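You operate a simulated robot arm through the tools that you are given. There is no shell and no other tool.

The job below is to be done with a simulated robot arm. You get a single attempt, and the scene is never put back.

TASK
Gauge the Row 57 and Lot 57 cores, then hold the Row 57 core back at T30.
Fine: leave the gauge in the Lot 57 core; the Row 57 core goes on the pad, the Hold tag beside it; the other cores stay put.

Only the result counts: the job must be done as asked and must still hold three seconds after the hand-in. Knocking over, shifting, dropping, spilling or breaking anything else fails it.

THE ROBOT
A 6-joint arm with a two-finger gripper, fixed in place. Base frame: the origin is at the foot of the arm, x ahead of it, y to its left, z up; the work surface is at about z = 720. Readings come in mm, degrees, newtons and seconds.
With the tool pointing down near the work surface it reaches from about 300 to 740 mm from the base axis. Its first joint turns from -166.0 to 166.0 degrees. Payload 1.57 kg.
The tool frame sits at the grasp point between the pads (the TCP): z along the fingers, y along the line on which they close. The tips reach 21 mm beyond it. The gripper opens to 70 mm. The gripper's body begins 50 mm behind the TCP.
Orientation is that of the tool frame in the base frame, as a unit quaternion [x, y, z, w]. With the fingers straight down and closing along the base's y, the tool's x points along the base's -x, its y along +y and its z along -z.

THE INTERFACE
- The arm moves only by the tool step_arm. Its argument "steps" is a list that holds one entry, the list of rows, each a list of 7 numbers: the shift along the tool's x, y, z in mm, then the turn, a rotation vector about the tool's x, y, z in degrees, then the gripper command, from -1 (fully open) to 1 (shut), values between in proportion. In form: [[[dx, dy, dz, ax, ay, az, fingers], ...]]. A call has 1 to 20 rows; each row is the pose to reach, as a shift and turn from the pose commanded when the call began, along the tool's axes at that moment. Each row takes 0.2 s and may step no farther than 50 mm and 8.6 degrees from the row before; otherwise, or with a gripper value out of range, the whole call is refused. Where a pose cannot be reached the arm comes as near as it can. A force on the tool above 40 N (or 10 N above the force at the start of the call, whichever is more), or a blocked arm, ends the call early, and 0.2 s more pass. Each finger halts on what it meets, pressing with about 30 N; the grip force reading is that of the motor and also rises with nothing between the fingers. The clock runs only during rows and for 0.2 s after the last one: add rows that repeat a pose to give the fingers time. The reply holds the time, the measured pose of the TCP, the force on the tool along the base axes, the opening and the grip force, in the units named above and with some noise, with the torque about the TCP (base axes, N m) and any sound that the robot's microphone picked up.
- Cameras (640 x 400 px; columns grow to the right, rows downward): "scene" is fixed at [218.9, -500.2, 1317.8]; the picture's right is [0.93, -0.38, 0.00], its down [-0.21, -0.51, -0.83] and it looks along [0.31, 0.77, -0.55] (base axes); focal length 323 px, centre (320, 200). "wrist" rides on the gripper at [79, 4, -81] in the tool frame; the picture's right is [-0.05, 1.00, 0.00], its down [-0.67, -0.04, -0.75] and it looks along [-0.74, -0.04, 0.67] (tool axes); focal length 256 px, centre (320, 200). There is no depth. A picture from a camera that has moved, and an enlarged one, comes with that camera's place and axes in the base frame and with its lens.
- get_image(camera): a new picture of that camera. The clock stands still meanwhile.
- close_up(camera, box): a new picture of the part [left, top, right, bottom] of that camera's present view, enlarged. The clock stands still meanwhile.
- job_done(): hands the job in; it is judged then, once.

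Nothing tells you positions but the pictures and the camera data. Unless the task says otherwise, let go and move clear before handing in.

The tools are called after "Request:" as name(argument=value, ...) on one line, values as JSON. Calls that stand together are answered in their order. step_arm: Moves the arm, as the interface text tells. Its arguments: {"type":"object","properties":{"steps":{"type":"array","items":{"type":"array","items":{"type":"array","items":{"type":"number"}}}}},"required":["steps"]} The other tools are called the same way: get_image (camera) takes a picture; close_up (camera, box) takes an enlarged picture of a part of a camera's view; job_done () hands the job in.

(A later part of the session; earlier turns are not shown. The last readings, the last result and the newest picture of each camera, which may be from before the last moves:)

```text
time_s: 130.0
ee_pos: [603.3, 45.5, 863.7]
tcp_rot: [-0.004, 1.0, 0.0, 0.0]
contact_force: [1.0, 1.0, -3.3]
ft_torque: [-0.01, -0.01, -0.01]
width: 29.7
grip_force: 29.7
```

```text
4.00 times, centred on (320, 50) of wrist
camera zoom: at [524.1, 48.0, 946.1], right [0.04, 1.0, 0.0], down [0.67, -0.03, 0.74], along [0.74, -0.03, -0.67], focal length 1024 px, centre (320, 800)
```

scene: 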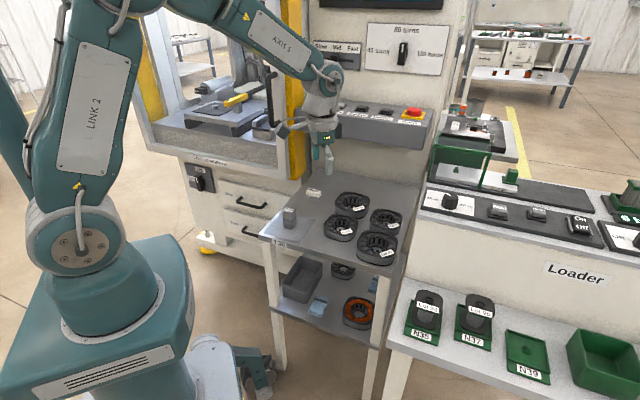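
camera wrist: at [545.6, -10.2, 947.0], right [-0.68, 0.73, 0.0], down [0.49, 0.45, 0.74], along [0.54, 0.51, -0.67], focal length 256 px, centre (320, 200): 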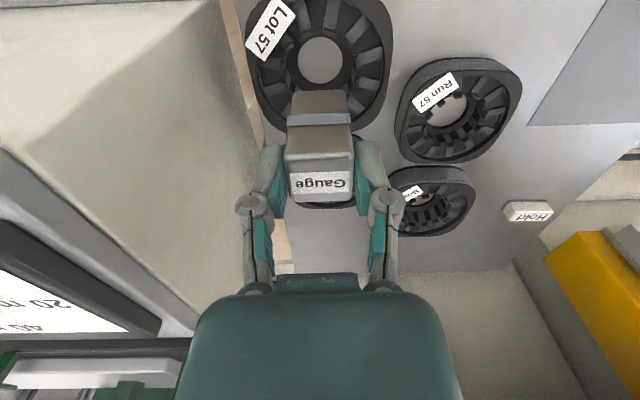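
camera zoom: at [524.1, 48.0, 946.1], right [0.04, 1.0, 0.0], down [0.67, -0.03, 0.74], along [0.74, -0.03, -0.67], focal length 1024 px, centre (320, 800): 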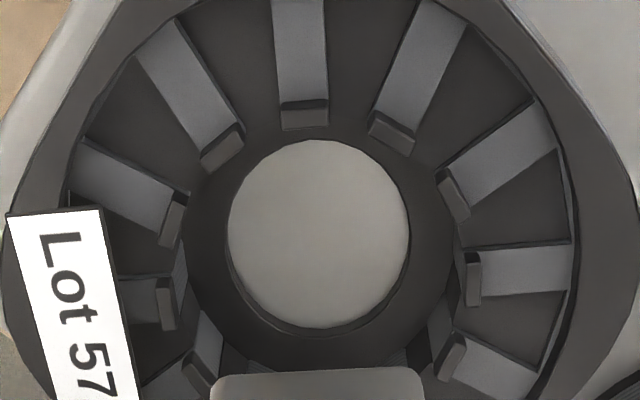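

Request:
step_arm(steps=[[[0.8, 0, 8, 0, 0, 0, 1], [0.8, 0, 22, 0, 0, 0, 1], [0.8, 0, 36, 0, 0, 0, 1], [0.8, 0, 46, 0, 0, 0, 1], [0.8, 0, 54, 0, 0, 0, 1], [0.8, 0, 60, 0, 0, 0, 1], [0.8, 0, 63, 0, 0, 0, 1], [0.8, 0, 63, 0, 0, 0, 1]]])

Request:
step_arm(steps=[[[0, 0, 3, 0, 0, 0, 1], [0, 0, 7, 0, 0, 0, 1], [0, 0, 11, 0, 0, 0, 1], [0, 0, 14, 0, 0, 0, 1], [0, 0, 16, 0, 0, 0, 1], [0, 0, 16, 0, 0, 0, 1]]])

Request:
step_arm(steps=[[[0, 0, 1, 0, 0, 0, 1], [0, 0, 2, 0, 0, 0, 1], [0, 0, 3, 0, 0, 0, 1], [0, 0, 3, 0, 0, 0, 1]]])

```text
time_s: 131.8
ee_pos: [602.0, 45.3, 800.2]
tcp_rot: [-0.005, 1.0, 0.001, -0.001]
contact_force: [-0.1, 1.1, -2.5]
ft_torque: [-0.01, 0.02, 0.01]
width: 29.7
grip_force: 29.9
```

```text
time_s: 133.2
ee_pos: [603.3, 45.9, 785.4]
tcp_rot: [-0.004, 1.0, 0.0, 0.001]
contact_force: [-0.9, -0.5, -2.0]
ft_torque: [0.02, -0.05, 0.0]
width: 29.5
grip_force: 29.9
```

```text
time_s: 134.2
ee_pos: [602.2, 45.8, 783.4]
tcp_rot: [-0.005, 1.0, 0.0, -0.001]
contact_force: [-0.4, -0.4, -2.1]
ft_torque: [0.03, 0.03, -0.02]
width: 29.7
grip_force: 29.5
```

It's going in smoothly. I'll take it the last few millimetres to the seat, then release.

Request:
step_arm(steps=[[[0, 0, 1, 0, 0, 0, 1], [0, 0, 2, 0, 0, 0, 1], [0, 0, 2, 0, 0, 0, 1]]])

Request:
step_arm(steps=[[[0, 0, 1, 0, 0, 0, 1], [0, 0, 2, 0, 0, 0, 1], [0, 0, 2, 0, 0, 0, 1]]])

```text
time_s: 135.0
ee_pos: [602.1, 44.8, 781.5]
tcp_rot: [-0.004, 1.0, -0.001, 0.0]
contact_force: [-1.6, 0.0, 0.7]
ft_torque: [0.02, 0.07, 0.03]
width: 29.5
grip_force: 30.1
```

```text
time_s: 135.8
ee_pos: [602.4, 44.7, 780.0]
tcp_rot: [-0.004, 1.0, 0.0, 0.001]
contact_force: [-5.7, -0.7, 20.8]
ft_torque: [-0.04, 0.02, 0.07]
width: 29.8
grip_force: 29.8
```

It's seated in Lot. I'll ease the pressure, release, and rise clear.

Request:
step_arm(steps=[[[0, 0, -1.5, 0, 0, 0, 1], [0, 0, -1.5, 0, 0, 0, 0.1], [0, 0, -1.5, 0, 0, 0, -0.3], [0, 0, -1.5, 0, 0, 0, -0.6], [0, 0, -1.5, 0, 0, 0, -0.6], [0, 0, -15, 0, 0, 0, -0.6], [0, 0, -45, 0, 0, 0, -0.6], [0, 0, -85, 0, 0, 0, -0.6], [0, 0, -85, 0, 0, 0, -0.6]]])

Request:
get_image(camera="wrist")

Request:
close_up(camera="scene", box=[320, 180, 410, 270])

```text
time_s: 137.8
ee_pos: [601.9, 44.4, 861.5]
tcp_rot: [-0.005, 1.0, -0.001, -0.001]
contact_force: [-0.5, -0.1, -0.1]
ft_torque: [-0.01, -0.03, -0.05]
width: 55.8
grip_force: 0.1
```

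```text
taken
camera wrist: at [523.1, 47.3, 944.3], right [0.04, 1.0, 0.0], down [0.67, -0.03, 0.74], along [0.74, -0.03, -0.67], focal length 256 px, centre (320, 200)
```

wrist: 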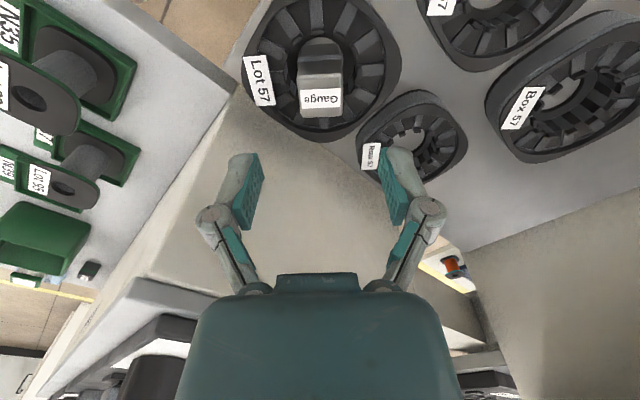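

```text
4.44 times, centred on (365, 225) of scene
camera zoom: at [218.9, -500.2, 1317.8], right [0.93, -0.38, 0.0], down [-0.21, -0.51, -0.83], along [0.31, 0.77, -0.55], focal length 1437 px, centre (120, 89)
```

zoom: 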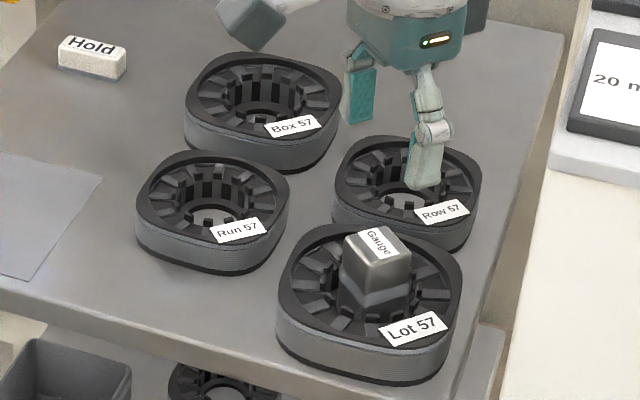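

The gauge is standing in Lot and I'm clear of it. Next is Row: I'll grip its wall on the (−x, +y) flat, with one finger in the bore and one outside, so I'll move above that wall at yaw 45.

Request:
step_arm(steps=[[[-8, 15, 0, 0, 0, -6, -0.6], [-18, 32, 0, 0, 0, -13, -0.6], [-28, 50, 0, 0, 0, -20, -0.4], [-38, 68, 0, 0, 0, -27, -0.2], [-48, 86, 0, 0, 0, -34, -0.2], [-55, 98, 0, 0, 0, -40, -0.2], [-57.8, 103.9, 0, 0, 0, -44.5, -0.2], [-57.8, 103.9, 0, 0, 0, -44.5, -0.2]]])

Request:
get_image(camera="wrist")

Request:
close_up(camera="wrist", box=[190, 0, 350, 100])

```text
time_s: 139.6
ee_pos: [659.3, 150.8, 864.4]
tcp_rot: [-0.384, 0.923, 0.0, 0.0]
contact_force: [-0.3, -0.2, -0.2]
ft_torque: [-0.03, -0.02, 0.01]
width: 42.2
grip_force: 0.1
```

```text
taken
camera wrist: at [601.2, 95.5, 945.7], right [-0.67, 0.74, 0.0], down [0.5, 0.45, 0.74], along [0.55, 0.5, -0.67], focal length 256 px, centre (320, 200)
```

wrist: 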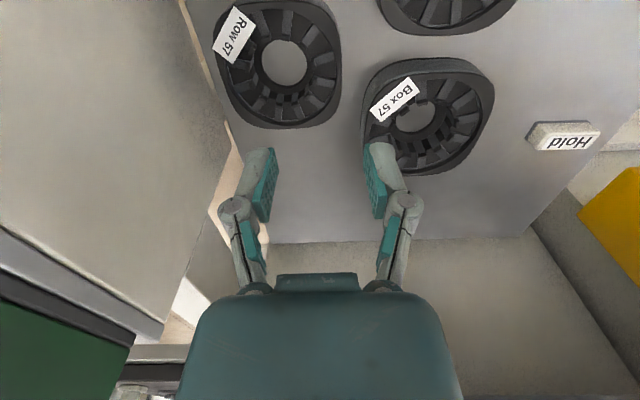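

```text
4.00 times, centred on (270, 50) of wrist
camera zoom: at [601.2, 95.5, 945.7], right [-0.67, 0.74, 0.0], down [0.5, 0.45, 0.74], along [0.55, 0.5, -0.67], focal length 1024 px, centre (520, 800)
```

zoom: 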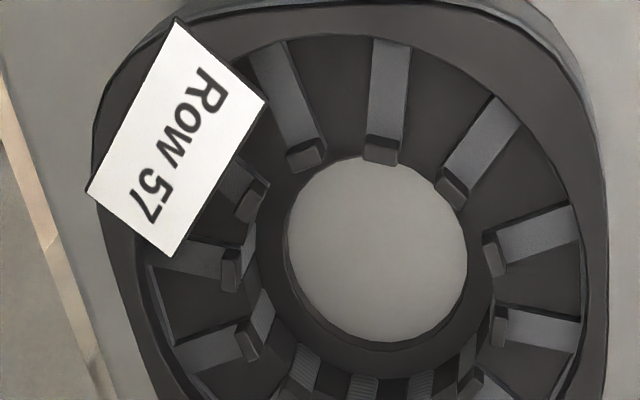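

Row's centre is 29.5 mm from the gripper along its closing axis, about as planned. I'll trim the position and descend in stages.

Request:
step_arm(steps=[[[1, -1.3, 20, 0, 0, 0, -0.2], [1, -1.3, 50, 0, 0, 0, -0.2], [1, -1.3, 80, 0, 0, 0, -0.2], [1, -1.3, 92, 0, 0, 0, -0.2], [1, -1.3, 92, 0, 0, 0, -0.2]]])

Request:
get_image(camera="wrist")

Request:
close_up(camera="scene", box=[350, 185, 410, 245])

```text
time_s: 140.8
ee_pos: [659.6, 148.9, 769.5]
tcp_rot: [-0.383, 0.924, -0.001, 0.0]
contact_force: [-0.1, -0.2, -0.3]
ft_torque: [-0.02, 0.02, -0.03]
width: 42.3
grip_force: 0.1
```

```text
taken
camera wrist: at [601.4, 94.1, 852.5], right [-0.67, 0.74, 0.0], down [0.5, 0.45, 0.74], along [0.55, 0.5, -0.67], focal length 256 px, centre (320, 200)
```

wrist: 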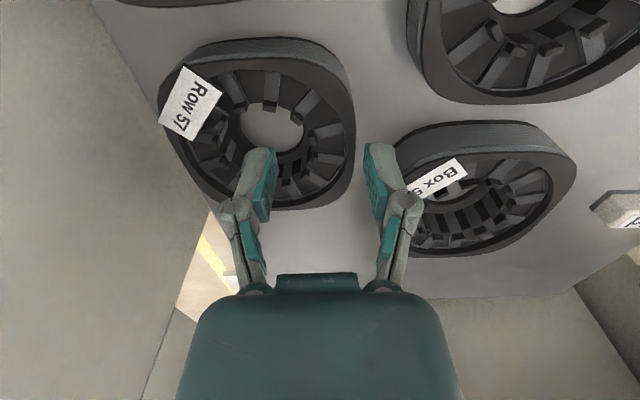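

```text
6.67 times, centred on (380, 215) of scene
camera zoom: at [218.9, -500.2, 1317.8], right [0.93, -0.38, 0.0], down [-0.21, -0.51, -0.83], along [0.31, 0.77, -0.55], focal length 2155 px, centre (-80, 100)
```

zoom: 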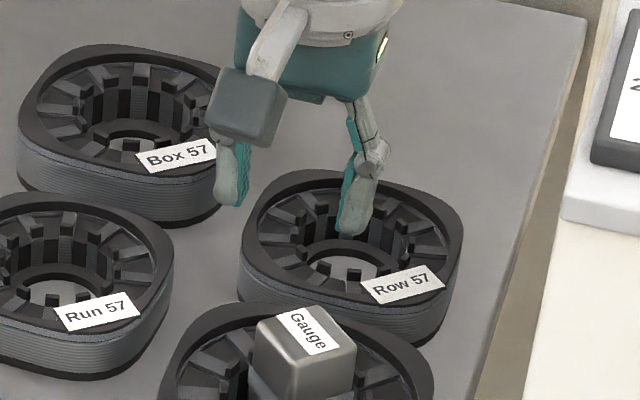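

The outer finger has only a few millimetres to spare from Box, so I'll narrow the opening to 35 mm before going down.

Request:
step_arm(steps=[[[0, 0, 0, 0, 0, 0, 0], [0, 0, 5, 0, 0, 0, 0], [0, 0, 12, 0, 0, 0, 0], [0, 0, 18, 0, 0, 0, 0], [0, 0, 22, 0, 0, 0, 0], [0, 0, 22, 0, 0, 0, 0]]])

Request:
get_image(camera="wrist")

Request:
close_up(camera="scene", box=[350, 185, 410, 245])

```text
time_s: 142.2
ee_pos: [659.6, 148.9, 749.5]
tcp_rot: [-0.382, 0.924, 0.0, 0.001]
contact_force: [0.8, 0.1, -0.4]
ft_torque: [0.0, 0.04, -0.01]
width: 35.0
grip_force: 0.0
```

```text
taken
camera wrist: at [601.0, 94.3, 830.8], right [-0.67, 0.74, 0.0], down [0.5, 0.45, 0.74], along [0.55, 0.5, -0.67], focal length 256 px, centre (320, 200)
```

wrist: 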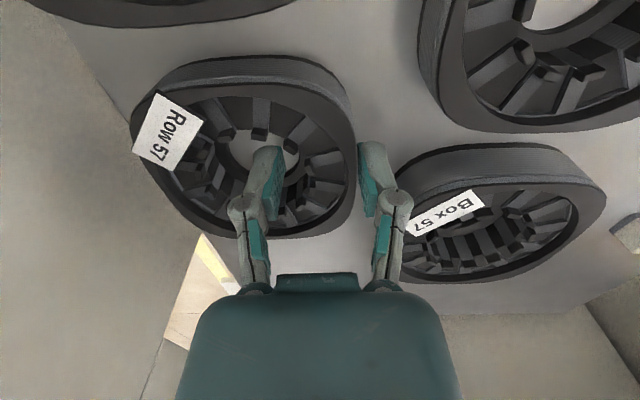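

```text
6.67 times, centred on (380, 215) of scene
camera zoom: at [218.9, -500.2, 1317.8], right [0.93, -0.38, 0.0], down [-0.21, -0.51, -0.83], along [0.31, 0.77, -0.55], focal length 2155 px, centre (-80, 100)
```

zoom: 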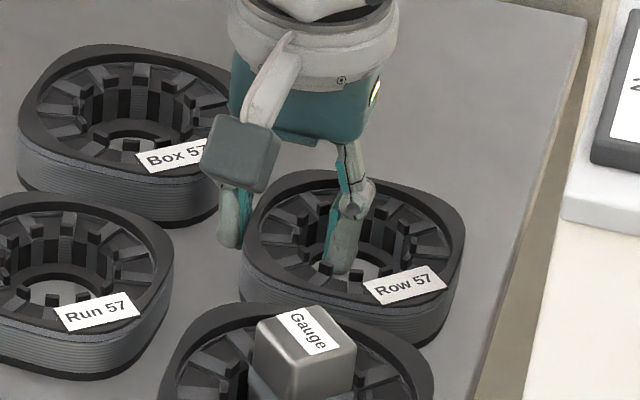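

The fingers straddle Row's wall with no contact. I'll close on it.

Request:
step_arm(steps=[[[0, 0, 0, 0, 0, 0, 0.2], [0, 0, 0, 0, 0, 0, 0.3], [0, 0, 0, 0, 0, 0, 0.5], [0, 0, 0, 0, 0, 0, 1], [0, 0, 0, 0, 0, 0, 1]]])

Request:
get_image(camera="wrist")

```text
time_s: 143.4
ee_pos: [658.9, 148.9, 749.4]
tcp_rot: [-0.382, 0.924, 0.0, 0.0]
contact_force: [0.6, 4.1, 3.1]
ft_torque: [0.06, -0.06, 0.06]
width: 29.7
grip_force: 30.0
```

```text
taken
camera wrist: at [601.1, 94.5, 831.2], right [-0.67, 0.74, 0.0], down [0.5, 0.45, 0.74], along [0.55, 0.5, -0.67], focal length 256 px, centre (320, 200)
```

wrist: 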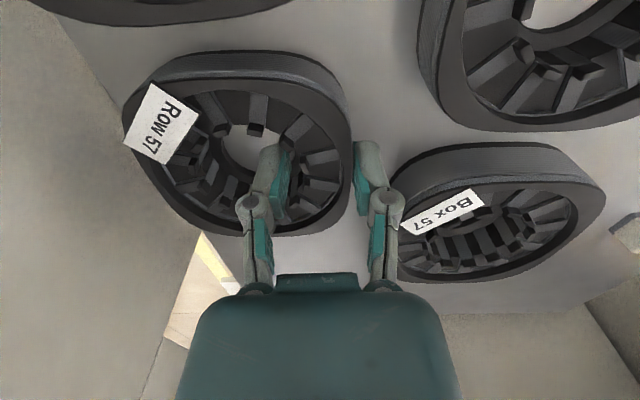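

The wall is gripped at 29.7 mm and 30 N. I'll do a slow test lift.

Request:
step_arm(steps=[[[0, 0, -1, 0, 0, 0, 1], [0, 0, -2.5, 0, 0, 0, 1], [0, 0, -4.5, 0, 0, 0, 1], [0, 0, -7, 0, 0, 0, 1], [0, 0, -10, 0, 0, 0, 1], [0, 0, -10, 0, 0, 0, 1]]])

Request:
close_up(camera="scene", box=[350, 185, 410, 245])

Request:
get_image(camera="wrist")

```text
time_s: 144.8
ee_pos: [659.0, 148.6, 759.6]
tcp_rot: [-0.383, 0.924, -0.001, -0.001]
contact_force: [-0.3, 0.7, -5.1]
ft_torque: [0.08, 0.09, -0.01]
width: 29.5
grip_force: 29.6
```

```text
6.67 times, centred on (380, 215) of scene
camera zoom: at [218.9, -500.2, 1317.8], right [0.93, -0.38, 0.0], down [-0.21, -0.51, -0.83], along [0.31, 0.77, -0.55], focal length 2155 px, centre (-80, 100)
```

zoom: 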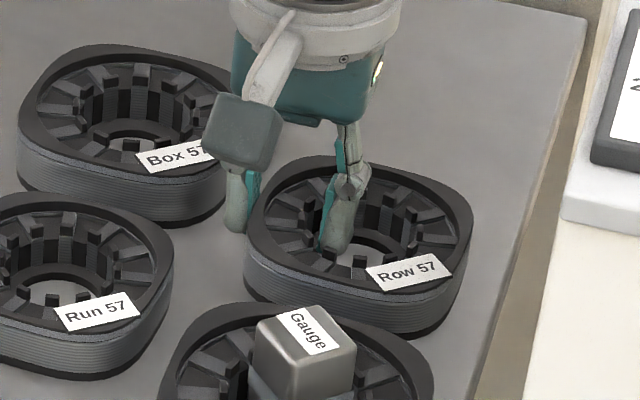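

```text
taken
camera wrist: at [600.7, 94.0, 841.1], right [-0.67, 0.74, 0.0], down [0.5, 0.45, 0.74], along [0.55, 0.5, -0.67], focal length 256 px, centre (320, 200)
```

wrist: 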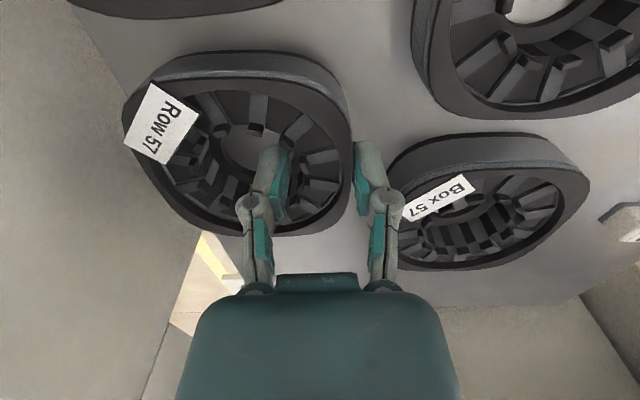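

Row lifts level and its weight is about 5 N. I'll raise it gently to a safe height.

Request:
step_arm(steps=[[[0, 0, -3, 0, 0, 0, 1], [0, 0, -8, 0, 0, 0, 1], [0, 0, -16, 0, 0, 0, 1], [0, 0, -26, 0, 0, 0, 1], [0, 0, -37, 0, 0, 0, 1], [0, 0, -48, 0, 0, 0, 1], [0, 0, -59, 0, 0, 0, 1], [0, 0, -69, 0, 0, 0, 1], [0, 0, -77, 0, 0, 0, 1], [0, 0, -83, 0, 0, 0, 1], [0, 0, -86, 0, 0, 0, 1], [0, 0, -86, 0, 0, 0, 1]]])

Request:
get_image(camera="wrist")

Request:
get_image(camera="scene")

```text
time_s: 147.4
ee_pos: [658.5, 148.1, 845.3]
tcp_rot: [-0.383, 0.924, 0.001, 0.001]
contact_force: [-1.0, 0.5, -4.6]
ft_torque: [0.12, 0.06, 0.01]
width: 28.9
grip_force: 30.5
```

```text
taken
camera wrist: at [600.9, 94.3, 927.0], right [-0.67, 0.74, 0.0], down [0.5, 0.45, 0.74], along [0.55, 0.5, -0.67], focal length 256 px, centre (320, 200)
```

wrist: 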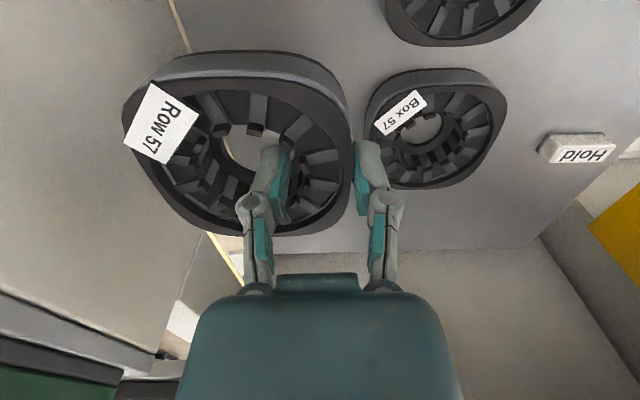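

```text
taken
```

scene: 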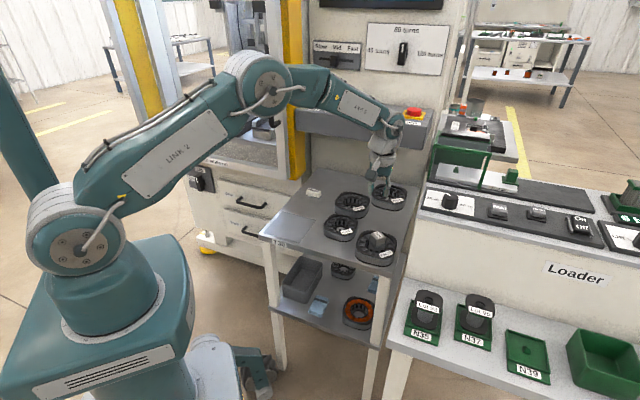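

Row is held firmly. I'll carry it over to the T30 pad.

Request:
step_arm(steps=[[[3, 7, 0, 0, 0, 0, 1], [10, 23, 0, 0, 0, 0, 1], [20, 46, 0, 0, 0, 0, 1], [31, 71, 0, 0, 0, 0, 1], [42, 97, 0, 0, 0, 0, 1], [53, 122, 0, 0, 0, 0, 1], [64, 148, 0, 0, 0, 0, 1], [75, 173, 0, 0, 0, 0, 1], [86, 198, 0, 0, 0, 0, 1], [96, 221, 0, 0, 0, 0, 1], [104, 240, 0, 0, 0, 0, 1], [109, 251, 0, 0, 0, 0, 1], [111.4, 256.5, 0, 0, 0, 0, 1], [111.4, 256.5, 0, 0, 0, 0, 1]]])

Request:
get_image(camera="wrist")

Request:
close_up(camera="scene", box=[250, 160, 340, 250])

```text
time_s: 150.4
ee_pos: [399.8, 251.3, 845.8]
tcp_rot: [-0.382, 0.924, 0.0, 0.0]
contact_force: [0.0, -0.6, -4.4]
ft_torque: [0.11, 0.09, 0.0]
width: 29.3
grip_force: 29.6
```

```text
taken
camera wrist: at [340.9, 196.9, 927.8], right [-0.67, 0.74, 0.0], down [0.5, 0.45, 0.74], along [0.55, 0.5, -0.67], focal length 256 px, centre (320, 200)
```

wrist: 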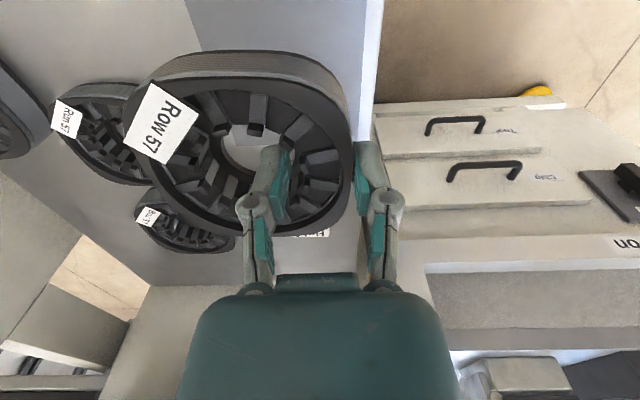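

```text
4.44 times, centred on (295, 205) of scene
camera zoom: at [218.9, -500.2, 1317.8], right [0.93, -0.38, 0.0], down [-0.21, -0.51, -0.83], along [0.31, 0.77, -0.55], focal length 1437 px, centre (431, 178)
```

zoom: 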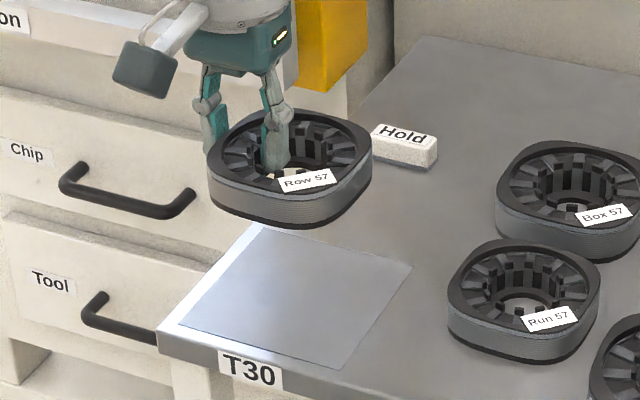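

I'll check where the held core's centre is relative to the gripper before lowering.

Request:
close_up(camera="wrist", box=[110, 40, 370, 240])

```text
2.00 times, centred on (240, 140) of wrist
camera zoom: at [340.9, 196.9, 927.8], right [-0.67, 0.74, 0.0], down [0.5, 0.45, 0.74], along [0.55, 0.5, -0.67], focal length 512 px, centre (480, 320)
```

zoom: 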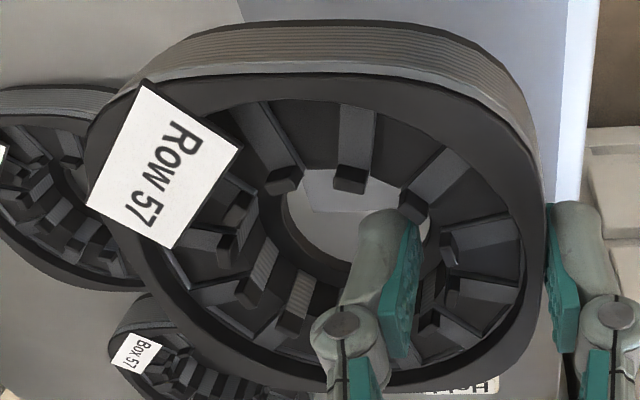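

The core's centre is about 30 mm from the gripper along its closing axis. I'll shift slightly so it lands on the pad with room left on the far side for the tag, then lower it.

Request:
step_arm(steps=[[[0, 3.5, 5, 0, 0, 0, 1], [0, 3.5, 18, 0, 0, 0, 1], [0, 3.5, 34, 0, 0, 0, 1], [0, 3.5, 50, 0, 0, 0, 1], [0, 3.5, 66, 0, 0, 0, 1], [0, 3.5, 79, 0, 0, 0, 1], [0, 3.5, 87, 0, 0, 0, 1], [0, 3.5, 91, 0, 0, 0, 1], [0, 3.5, 91, 0, 0, 0, 1]]])

Request:
close_up(camera="scene", box=[250, 170, 340, 260])

Request:
get_image(camera="wrist")

```text
time_s: 152.4
ee_pos: [397.6, 253.6, 754.2]
tcp_rot: [-0.383, 0.924, -0.001, 0.0]
contact_force: [0.4, -0.2, -5.1]
ft_torque: [0.11, 0.04, -0.02]
width: 29.0
grip_force: 30.2
```

```text
4.44 times, centred on (295, 215) of scene
camera zoom: at [218.9, -500.2, 1317.8], right [0.93, -0.38, 0.0], down [-0.21, -0.51, -0.83], along [0.31, 0.77, -0.55], focal length 1437 px, centre (431, 133)
```

zoom: 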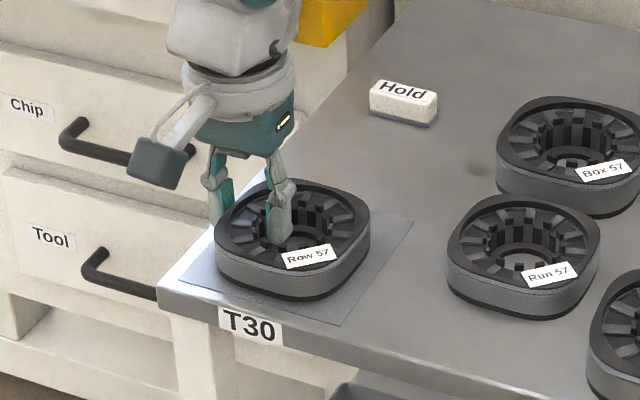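

```text
taken
camera wrist: at [338.3, 199.2, 835.9], right [-0.67, 0.74, 0.0], down [0.5, 0.45, 0.74], along [0.55, 0.5, -0.67], focal length 256 px, centre (320, 200)
```

wrist: 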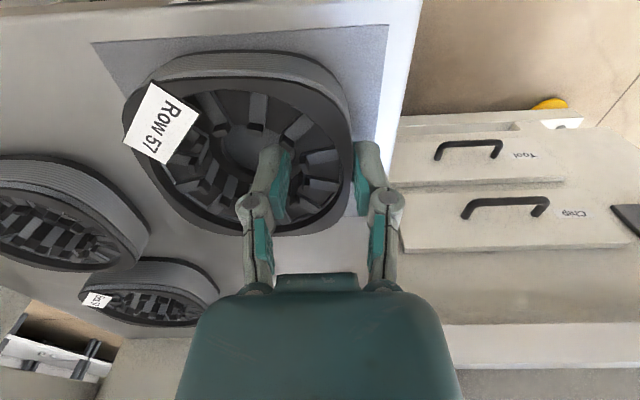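

The core is over the pad but a little close to the front edge. I'll shift it 3.5 mm inward and lower to contact.

Request:
step_arm(steps=[[[-2, 0.5, 0, 0, 0, 0, 1], [-3.5, 1, 0, 0, 0, 0, 1], [-3.5, 1, 2, 0, 0, 0, 1], [-3.5, 1, 3.5, 0, 0, 0, 1], [-3.5, 1, 3.5, 0, 0, 0, 1]]])

Request:
step_arm(steps=[[[0, 0, 1, 0, 0, 0, 1], [0, 0, 1, 0, 0, 0, 1]]])

```text
time_s: 153.6
ee_pos: [398.7, 257.7, 750.6]
tcp_rot: [-0.382, 0.924, -0.001, 0.0]
contact_force: [-0.4, 0.6, -4.8]
ft_torque: [0.1, 0.06, -0.01]
width: 29.3
grip_force: 29.6
```

```text
time_s: 154.2
ee_pos: [397.5, 256.8, 750.3]
tcp_rot: [-0.383, 0.924, 0.0, 0.001]
contact_force: [-1.4, 0.5, 0.9]
ft_torque: [-0.17, -0.15, -0.11]
width: 29.2
grip_force: 30.3
```

It has touched down. I'll lower slightly more, release gently, and lift straight out.

Request:
step_arm(steps=[[[0, 0, 0.7, 0, 0, 0, 1], [0, 0, 0.7, 0, 0, 0, 0.2], [0, 0, 0.7, 0, 0, 0, 0.1], [0, 0, 0.7, 0, 0, 0, 0], [0, 0, 0.7, 0, 0, 0, 0]]])

Request:
get_image(camera="wrist")

Request:
close_up(camera="scene", box=[250, 170, 340, 260])

```text
time_s: 155.4
ee_pos: [398.0, 258.8, 748.3]
tcp_rot: [-0.382, 0.924, 0.0, 0.0]
contact_force: [0.1, 0.5, -0.1]
ft_torque: [-0.01, -0.01, 0.0]
width: 35.0
grip_force: 0.0
```

```text
taken
camera wrist: at [340.0, 202.4, 830.9], right [-0.67, 0.74, 0.0], down [0.5, 0.45, 0.74], along [0.55, 0.5, -0.67], focal length 256 px, centre (320, 200)
```

wrist: 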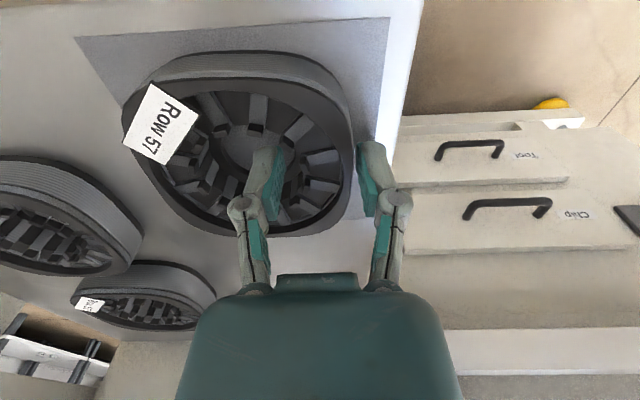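

```text
4.44 times, centred on (295, 215) of scene
camera zoom: at [218.9, -500.2, 1317.8], right [0.93, -0.38, 0.0], down [-0.21, -0.51, -0.83], along [0.31, 0.77, -0.55], focal length 1437 px, centre (431, 133)
```

zoom: 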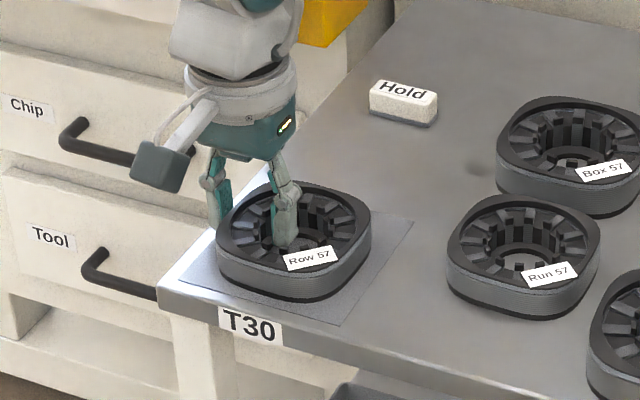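

Row is resting on the pad. I'll rise and look over the pad and the Hold tag.

Request:
step_arm(steps=[[[0, 0, -10, 0, 0, 0, 0], [0, 0, -35, 0, 0, 0, 0], [0, 0, -70, 0, 0, 0, 0], [0, 0, -110, 0, 0, 0, 0], [0, 0, -140, 0, 0, 0, 0], [0, 0, -140, 0, 0, 0, 0]]])

Request:
get_image(camera="wrist")

Request:
close_up(camera="scene", box=[260, 175, 340, 255])

```text
time_s: 156.8
ee_pos: [398.4, 256.3, 889.6]
tcp_rot: [-0.382, 0.924, 0.0, -0.001]
contact_force: [-0.8, -0.1, 0.1]
ft_torque: [-0.02, 0.02, -0.02]
width: 35.1
grip_force: 0.0
```

```text
taken
camera wrist: at [339.9, 202.7, 971.1], right [-0.67, 0.74, 0.0], down [0.5, 0.45, 0.74], along [0.55, 0.5, -0.67], focal length 256 px, centre (320, 200)
```

wrist: 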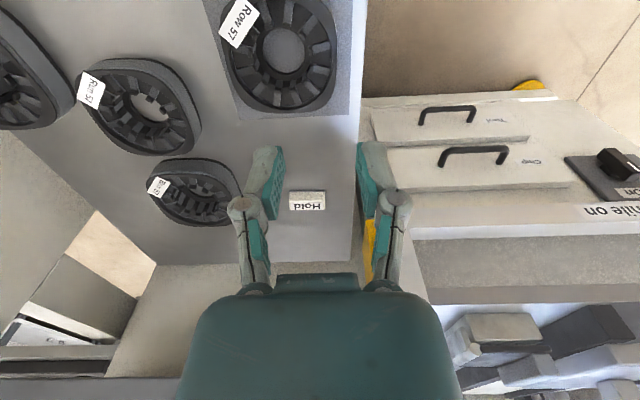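

```text
5.00 times, centred on (300, 215) of scene
camera zoom: at [218.9, -500.2, 1317.8], right [0.93, -0.38, 0.0], down [-0.21, -0.51, -0.83], along [0.31, 0.77, -0.55], focal length 1617 px, centre (420, 125)
```

zoom: 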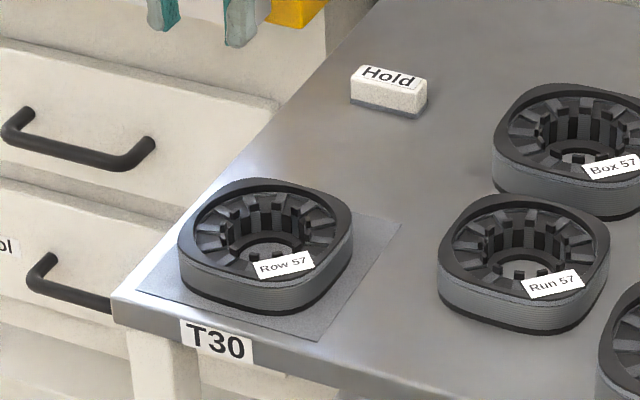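

Request:
close_up(camera="wrist", box=[200, 0, 370, 106])

Request:
close_up(camera="wrist", box=[250, 100, 370, 220])

```text
3.76 times, centred on (285, 53) of wrist
camera zoom: at [339.9, 202.7, 971.1], right [-0.67, 0.74, 0.0], down [0.5, 0.45, 0.74], along [0.55, 0.5, -0.67], focal length 964 px, centre (452, 753)
```

zoom: 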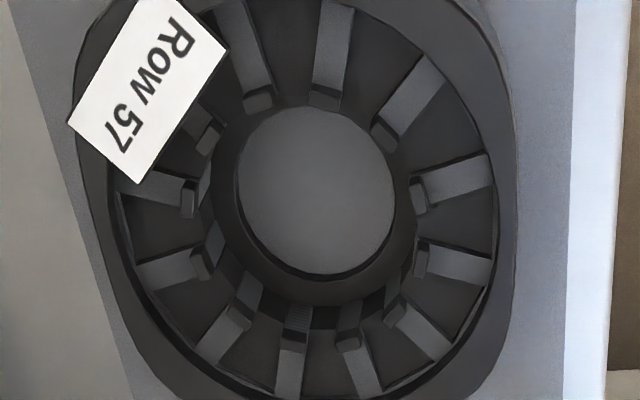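

```text
3.33 times, centred on (310, 160) of wrist
camera zoom: at [339.9, 202.7, 971.1], right [-0.67, 0.74, 0.0], down [0.5, 0.45, 0.74], along [0.55, 0.5, -0.67], focal length 853 px, centre (353, 333)
```

zoom: 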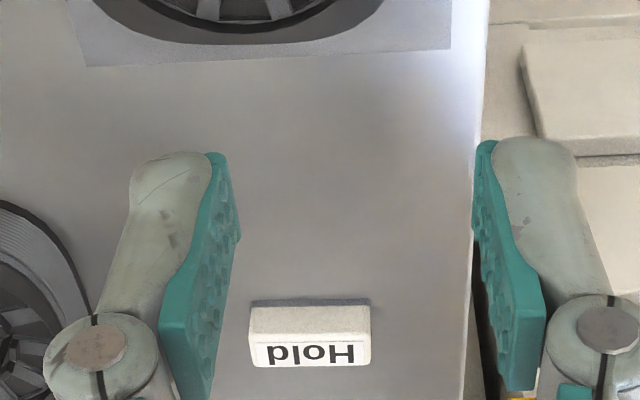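

Row's centre is at about (419, 233.5), 6 mm toward the front of the pad's centre, which leaves a strip of about 22 mm on the far side for the tag. The Hold tag is about 49×18×22 mm near (545, 362), its long axis parallel to that strip. I'll move above it.

Request:
step_arm(steps=[[[-20, -4, 0, 0, 0, 0, -0.5], [-55, -9, 0, 0, 0, 0, -1], [-90, -15, 0, 0, 0, 0, -1], [-125, -21, 0, 0, 0, 0, -1], [-155, -26, 5, 0, 0, 0, -1], [-175.4, -29.5, 10, 0, 0, 0, -1], [-175.4, -29.5, 10, 0, 0, 0, -1]]])

Request:
get_image(camera="wrist")

Request:
close_up(camera="wrist", box=[240, 40, 400, 140])

```text
time_s: 158.4
ee_pos: [544.0, 360.1, 878.5]
tcp_rot: [-0.383, 0.924, 0.0, 0.0]
contact_force: [0.0, 0.4, -0.1]
ft_torque: [0.0, 0.0, -0.01]
width: 69.8
grip_force: 0.2
```

```text
taken
camera wrist: at [485.9, 305.5, 961.0], right [-0.67, 0.74, 0.0], down [0.5, 0.45, 0.74], along [0.55, 0.5, -0.67], focal length 256 px, centre (320, 200)
```

wrist: 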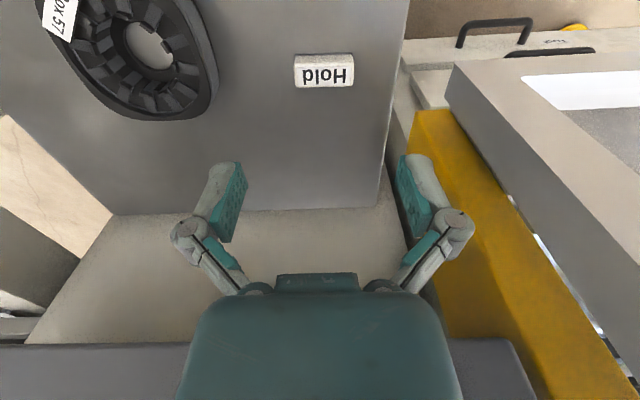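

```text
4.00 times, centred on (320, 90) of wrist
camera zoom: at [485.9, 305.5, 961.0], right [-0.67, 0.74, 0.0], down [0.5, 0.45, 0.74], along [0.55, 0.5, -0.67], focal length 1024 px, centre (320, 640)
```

zoom: 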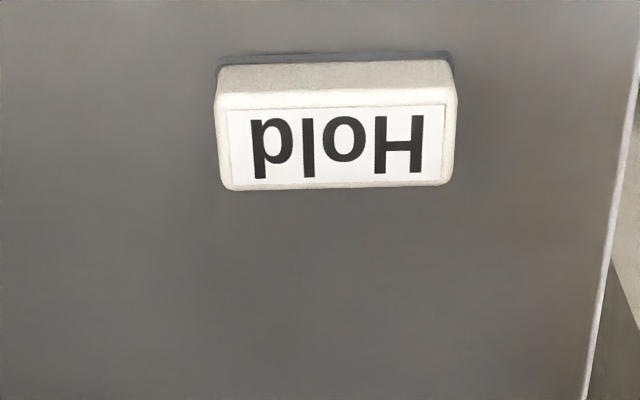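

The tag is 9.4 mm ahead and 3 mm to the side, square to the gripper. I'll centre on it and descend with the fingers wide open to take it by its ends.

Request:
step_arm(steps=[[[-9.4, 3, 20, 0, 0, 0, -1], [-9.4, 3, 55, 0, 0, 0, -1], [-9.4, 3, 90, 0, 0, 0, -1], [-9.4, 3, 108, 0, 0, 0, -1], [-9.4, 3, 108, 0, 0, 0, -1]]])

Request:
get_image(camera="wrist")

Request:
close_up(camera="scene", box=[280, 150, 350, 220])

```text
time_s: 158.8
ee_pos: [544.6, 362.2, 869.9]
tcp_rot: [-0.382, 0.924, 0.001, 0.0]
contact_force: [-0.6, 0.7, 0.4]
ft_torque: [-0.03, 0.04, 0.0]
width: 70.3
grip_force: 0.1
stopped in row 1: the force on the tool passed its limit at 70 N (the readings are from after the stop); the commanded pose is now the measured one
```

```text
taken
camera wrist: at [487.7, 308.2, 951.3], right [-0.67, 0.74, 0.0], down [0.5, 0.45, 0.74], along [0.55, 0.5, -0.67], focal length 256 px, centre (320, 200)
```

wrist: 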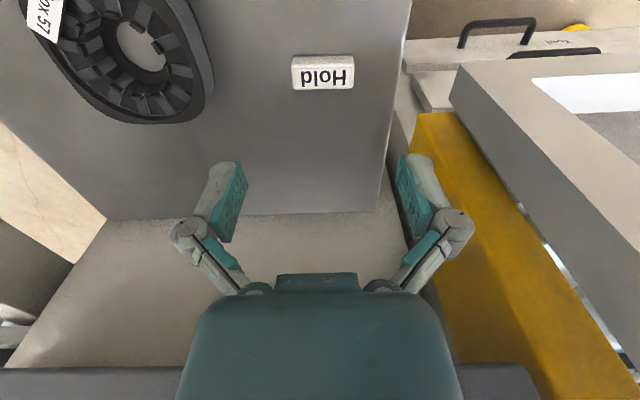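

```text
5.71 times, centred on (315, 185) of scene
camera zoom: at [218.9, -500.2, 1317.8], right [0.93, -0.38, 0.0], down [-0.21, -0.51, -0.83], along [0.31, 0.77, -0.55], focal length 1848 px, centre (349, 286)
```

zoom: 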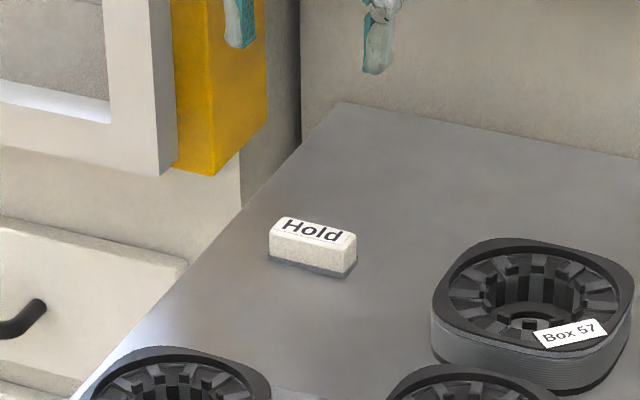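

Something stopped the arm with a 70 N spike. The wrist likely touched the control panel that overhangs the back of the table. I'll back straight away from it first and look.

Request:
step_arm(steps=[[[5, 0, -3, 0, 0, 0, -1], [20, 0, -8, 0, 0, 0, -1], [40, 0, -10, 0, 0, 0, -1], [40, 0, -10, 0, 0, 0, -1]]])

Request:
close_up(camera="scene", box=[230, 40, 440, 210])

Request:
get_image(camera="scene")

```text
time_s: 159.8
ee_pos: [515.9, 333.9, 878.6]
tcp_rot: [-0.383, 0.924, 0.0, -0.001]
contact_force: [-0.2, 0.6, 0.5]
ft_torque: [0.04, 0.02, 0.0]
width: 70.0
grip_force: 0.0
```

```text
2.35 times, centred on (335, 125) of scene
camera zoom: at [218.9, -500.2, 1317.8], right [0.93, -0.38, 0.0], down [-0.21, -0.51, -0.83], along [0.31, 0.77, -0.55], focal length 761 px, centre (285, 376)
```

zoom: 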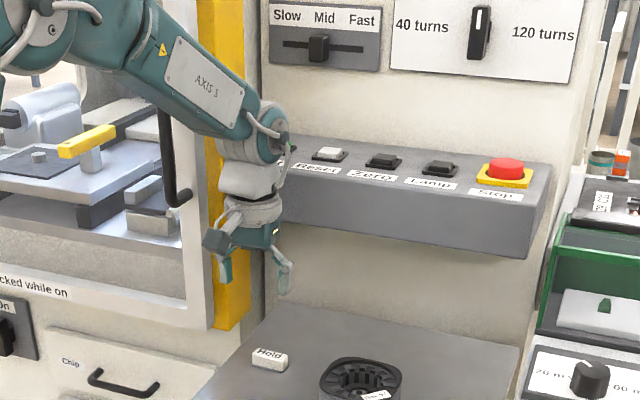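

```text
taken
```

scene: 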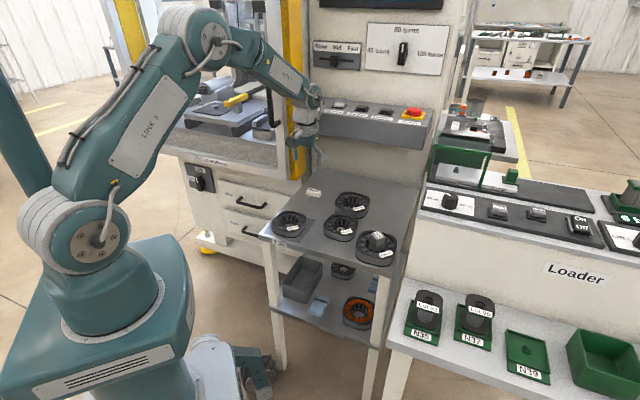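

The wrist met the left end of the control panel, which has buttons on top, so a vertical approach to the tag won't do. I'll lean the tool 18° so the wrist stays back toward the base, descend behind the tag, and slide in low from the front.

Request:
step_arm(steps=[[[0, 0, 5, 0, -6, 0, -1], [0, 0, 20, 0, -12, 0, -1], [0, 0, 40, 0, -18, 0, -1], [0, 0, 70, 0, -18, 0, -1], [0, 0, 95, 0, -18, 0, -1], [0, 0, 95, 0, -18, 0, -1]]])

Request:
get_image(camera="wrist")

Request:
close_up(camera="scene", box=[230, 60, 400, 230])

```text
time_s: 161.2
ee_pos: [516.5, 336.0, 783.6]
tcp_rot: [-0.378, 0.913, 0.06, 0.144]
contact_force: [0.7, 0.0, -0.2]
ft_torque: [-0.04, -0.03, 0.01]
width: 70.3
grip_force: 0.1
```

```text
taken
camera wrist: at [443.8, 265.8, 837.8], right [-0.67, 0.74, 0.02], down [0.31, 0.26, 0.91], along [0.67, 0.62, -0.41], focal length 256 px, centre (320, 200)
```

wrist: 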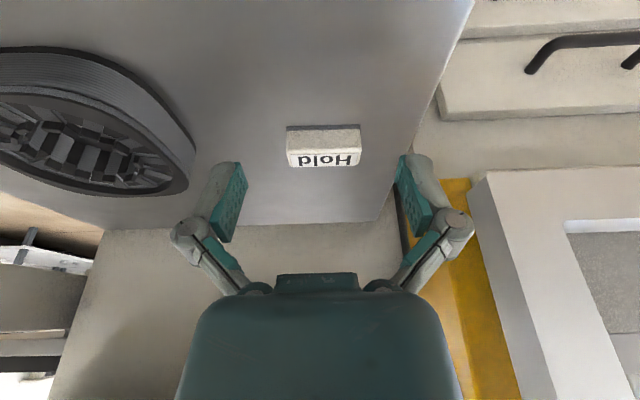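

```text
2.35 times, centred on (315, 145) of scene
camera zoom: at [218.9, -500.2, 1317.8], right [0.93, -0.38, 0.0], down [-0.21, -0.51, -0.83], along [0.31, 0.77, -0.55], focal length 761 px, centre (332, 329)
```

zoom: 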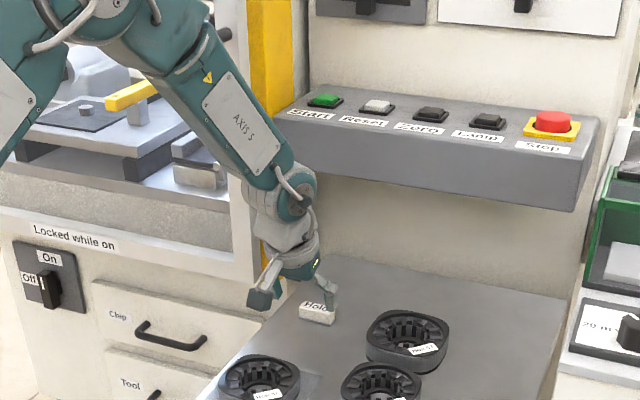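

The tag is straight ahead and centred between the fingers. I'll slide forward and down so the fingers straddle its ends.

Request:
step_arm(steps=[[[-6, 0.3, 10, 0, 0, 0, -1], [-12, 0.5, 21, 0, 0, 0, -1], [-18, 0.7, 32, 0, 0, 0, -1], [-24, 0.9, 42, 0, 0, 0, -1], [-28.6, 1.1, 48, 0, 0, 0, -1], [-28.6, 1.1, 48, 0, 0, 0, -1]]])

Request:
get_image(camera="wrist")

Request:
close_up(camera="scene", box=[270, 130, 350, 220])

```text
time_s: 162.6
ee_pos: [546.2, 365.5, 746.7]
tcp_rot: [-0.378, 0.913, 0.06, 0.143]
contact_force: [0.7, 0.0, 0.0]
ft_torque: [0.0, -0.02, -0.03]
width: 70.1
grip_force: 0.1
```

```text
taken
camera wrist: at [472.8, 295.8, 800.8], right [-0.67, 0.74, 0.02], down [0.31, 0.26, 0.91], along [0.67, 0.62, -0.41], focal length 256 px, centre (320, 200)
```

wrist: 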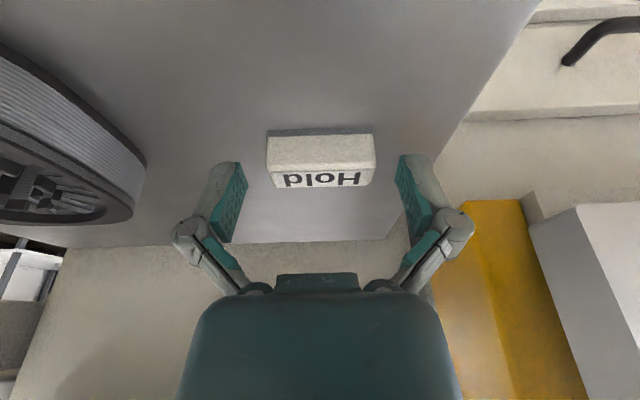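

```text
4.44 times, centred on (310, 175) of scene
camera zoom: at [218.9, -500.2, 1317.8], right [0.93, -0.38, 0.0], down [-0.21, -0.51, -0.83], along [0.31, 0.77, -0.55], focal length 1437 px, centre (364, 311)
```

zoom: 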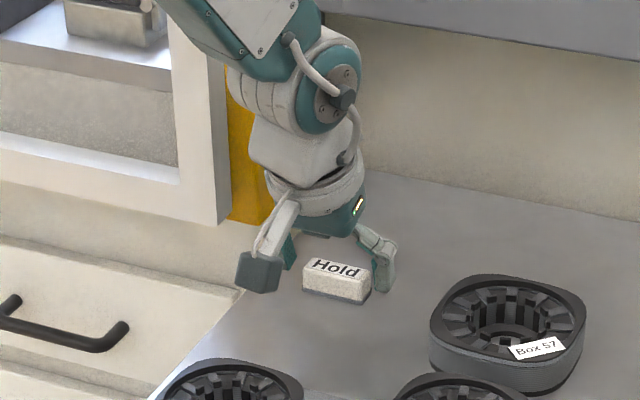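

The tag is nicely between the fingers. I'll close on its ends.

Request:
step_arm(steps=[[[0, 0, 0, 0, 0, 0, -0.6], [0, 0, 0, 0, 0, 0, -0.45], [0, 0, 0, 0, 0, 0, -0.2], [0, 0, 0, 0, 0, 0, 1], [0, 0, 0, 0, 0, 0, 1]]])

Request:
get_image(camera="wrist")

```text
time_s: 163.8
ee_pos: [546.0, 365.6, 748.3]
tcp_rot: [-0.378, 0.913, 0.06, 0.143]
contact_force: [-1.1, -0.3, 4.0]
ft_torque: [0.04, 0.02, -0.02]
width: 48.7
grip_force: 30.1
```

```text
taken
camera wrist: at [472.8, 295.8, 801.1], right [-0.67, 0.74, 0.02], down [0.31, 0.26, 0.91], along [0.67, 0.62, -0.41], focal length 256 px, centre (320, 200)
```

wrist: 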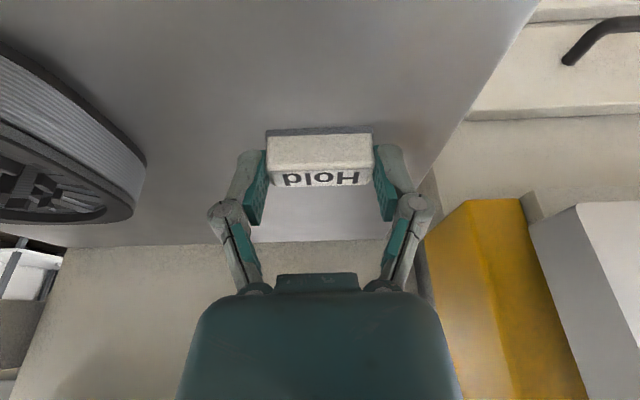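

It's gripped at 48.7 mm. I'll do a small, slow test lift.

Request:
step_arm(steps=[[[-0.3, 0, -1, 0, 0, 0, 1], [-0.9, 0, -2.9, 0, 0, 0, 1], [-1.9, 0, -5.7, 0, 0, 0, 1], [-2.5, 0, -7.6, 0, 0, 0, 1], [-2.5, 0, -7.6, 0, 0, 0, 1]]])

Request:
get_image(camera="wrist")

Request:
close_up(camera="scene", box=[270, 130, 350, 220])

```text
time_s: 165.0
ee_pos: [546.9, 366.5, 755.7]
tcp_rot: [-0.378, 0.913, 0.06, 0.142]
contact_force: [0.6, 0.7, -0.2]
ft_torque: [0.0, 0.0, -0.02]
width: 48.7
grip_force: 30.1
```

```text
taken
camera wrist: at [473.0, 295.9, 809.2], right [-0.67, 0.74, 0.02], down [0.31, 0.26, 0.91], along [0.67, 0.62, -0.41], focal length 256 px, centre (320, 200)
```

wrist: 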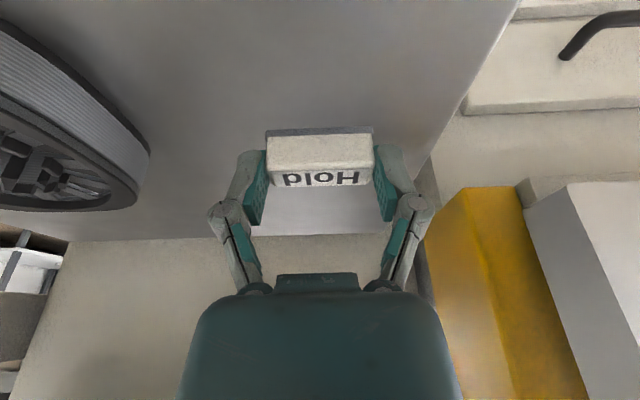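

```text
4.44 times, centred on (310, 175) of scene
camera zoom: at [218.9, -500.2, 1317.8], right [0.93, -0.38, 0.0], down [-0.21, -0.51, -0.83], along [0.31, 0.77, -0.55], focal length 1437 px, centre (364, 311)
```

zoom: 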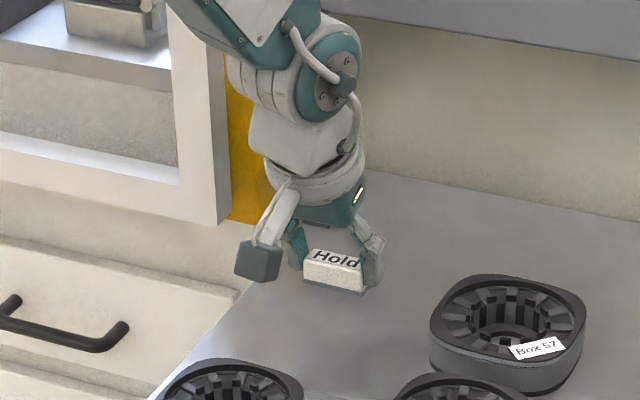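

The tag is held securely. I'll raise it, carry it back toward the pad, and stop above the strip just beyond Row.

Request:
step_arm(steps=[[[-2, 0, -6, 0, 0, 0, 1], [-4, 0, -17, 0, 0, 0, 1], [-4, 0, -30, 0, 0, 0, 1], [6, -0.3, -43, 0, 0, 0, 1], [24, -0.8, -50, 0, 0, 0, 1], [44, -1.5, -56, 0, 0, 0, 1], [64, -2.2, -63, 0, 0, 0, 1], [83, -2.8, -69, 0, 0, 0, 1], [99, -3.3, -74, 0, 0, 0, 1], [108, -3.6, -77, 0, 0, 0, 1], [110.1, -3.7, -77.8, 0, 0, 0, 1], [110.1, -3.7, -77.8, 0, 0, 0, 1]]])

Request:
get_image(camera="wrist")

Request:
close_up(camera="scene", box=[255, 150, 345, 250])

```text
time_s: 167.6
ee_pos: [458.0, 271.8, 795.5]
tcp_rot: [-0.377, 0.913, 0.06, 0.143]
contact_force: [0.0, -0.2, -0.4]
ft_torque: [0.0, 0.05, 0.0]
width: 48.7
grip_force: 29.8
```

```text
taken
camera wrist: at [384.4, 202.2, 849.4], right [-0.67, 0.74, 0.02], down [0.31, 0.26, 0.91], along [0.67, 0.62, -0.41], focal length 256 px, centre (320, 200)
```

wrist: 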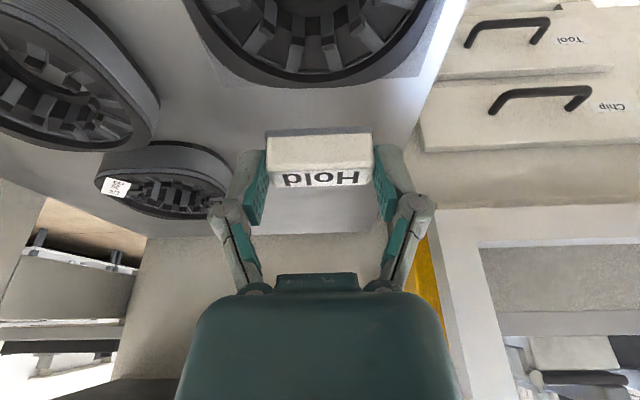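

```text
4.00 times, centred on (300, 200) of scene
camera zoom: at [218.9, -500.2, 1317.8], right [0.93, -0.38, 0.0], down [-0.21, -0.51, -0.83], along [0.31, 0.77, -0.55], focal length 1293 px, centre (400, 200)
```

zoom: 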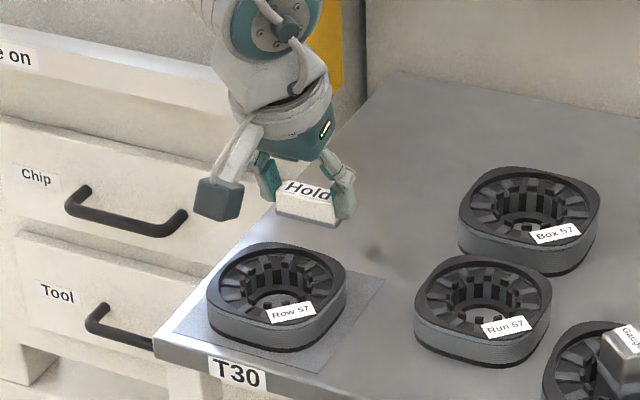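

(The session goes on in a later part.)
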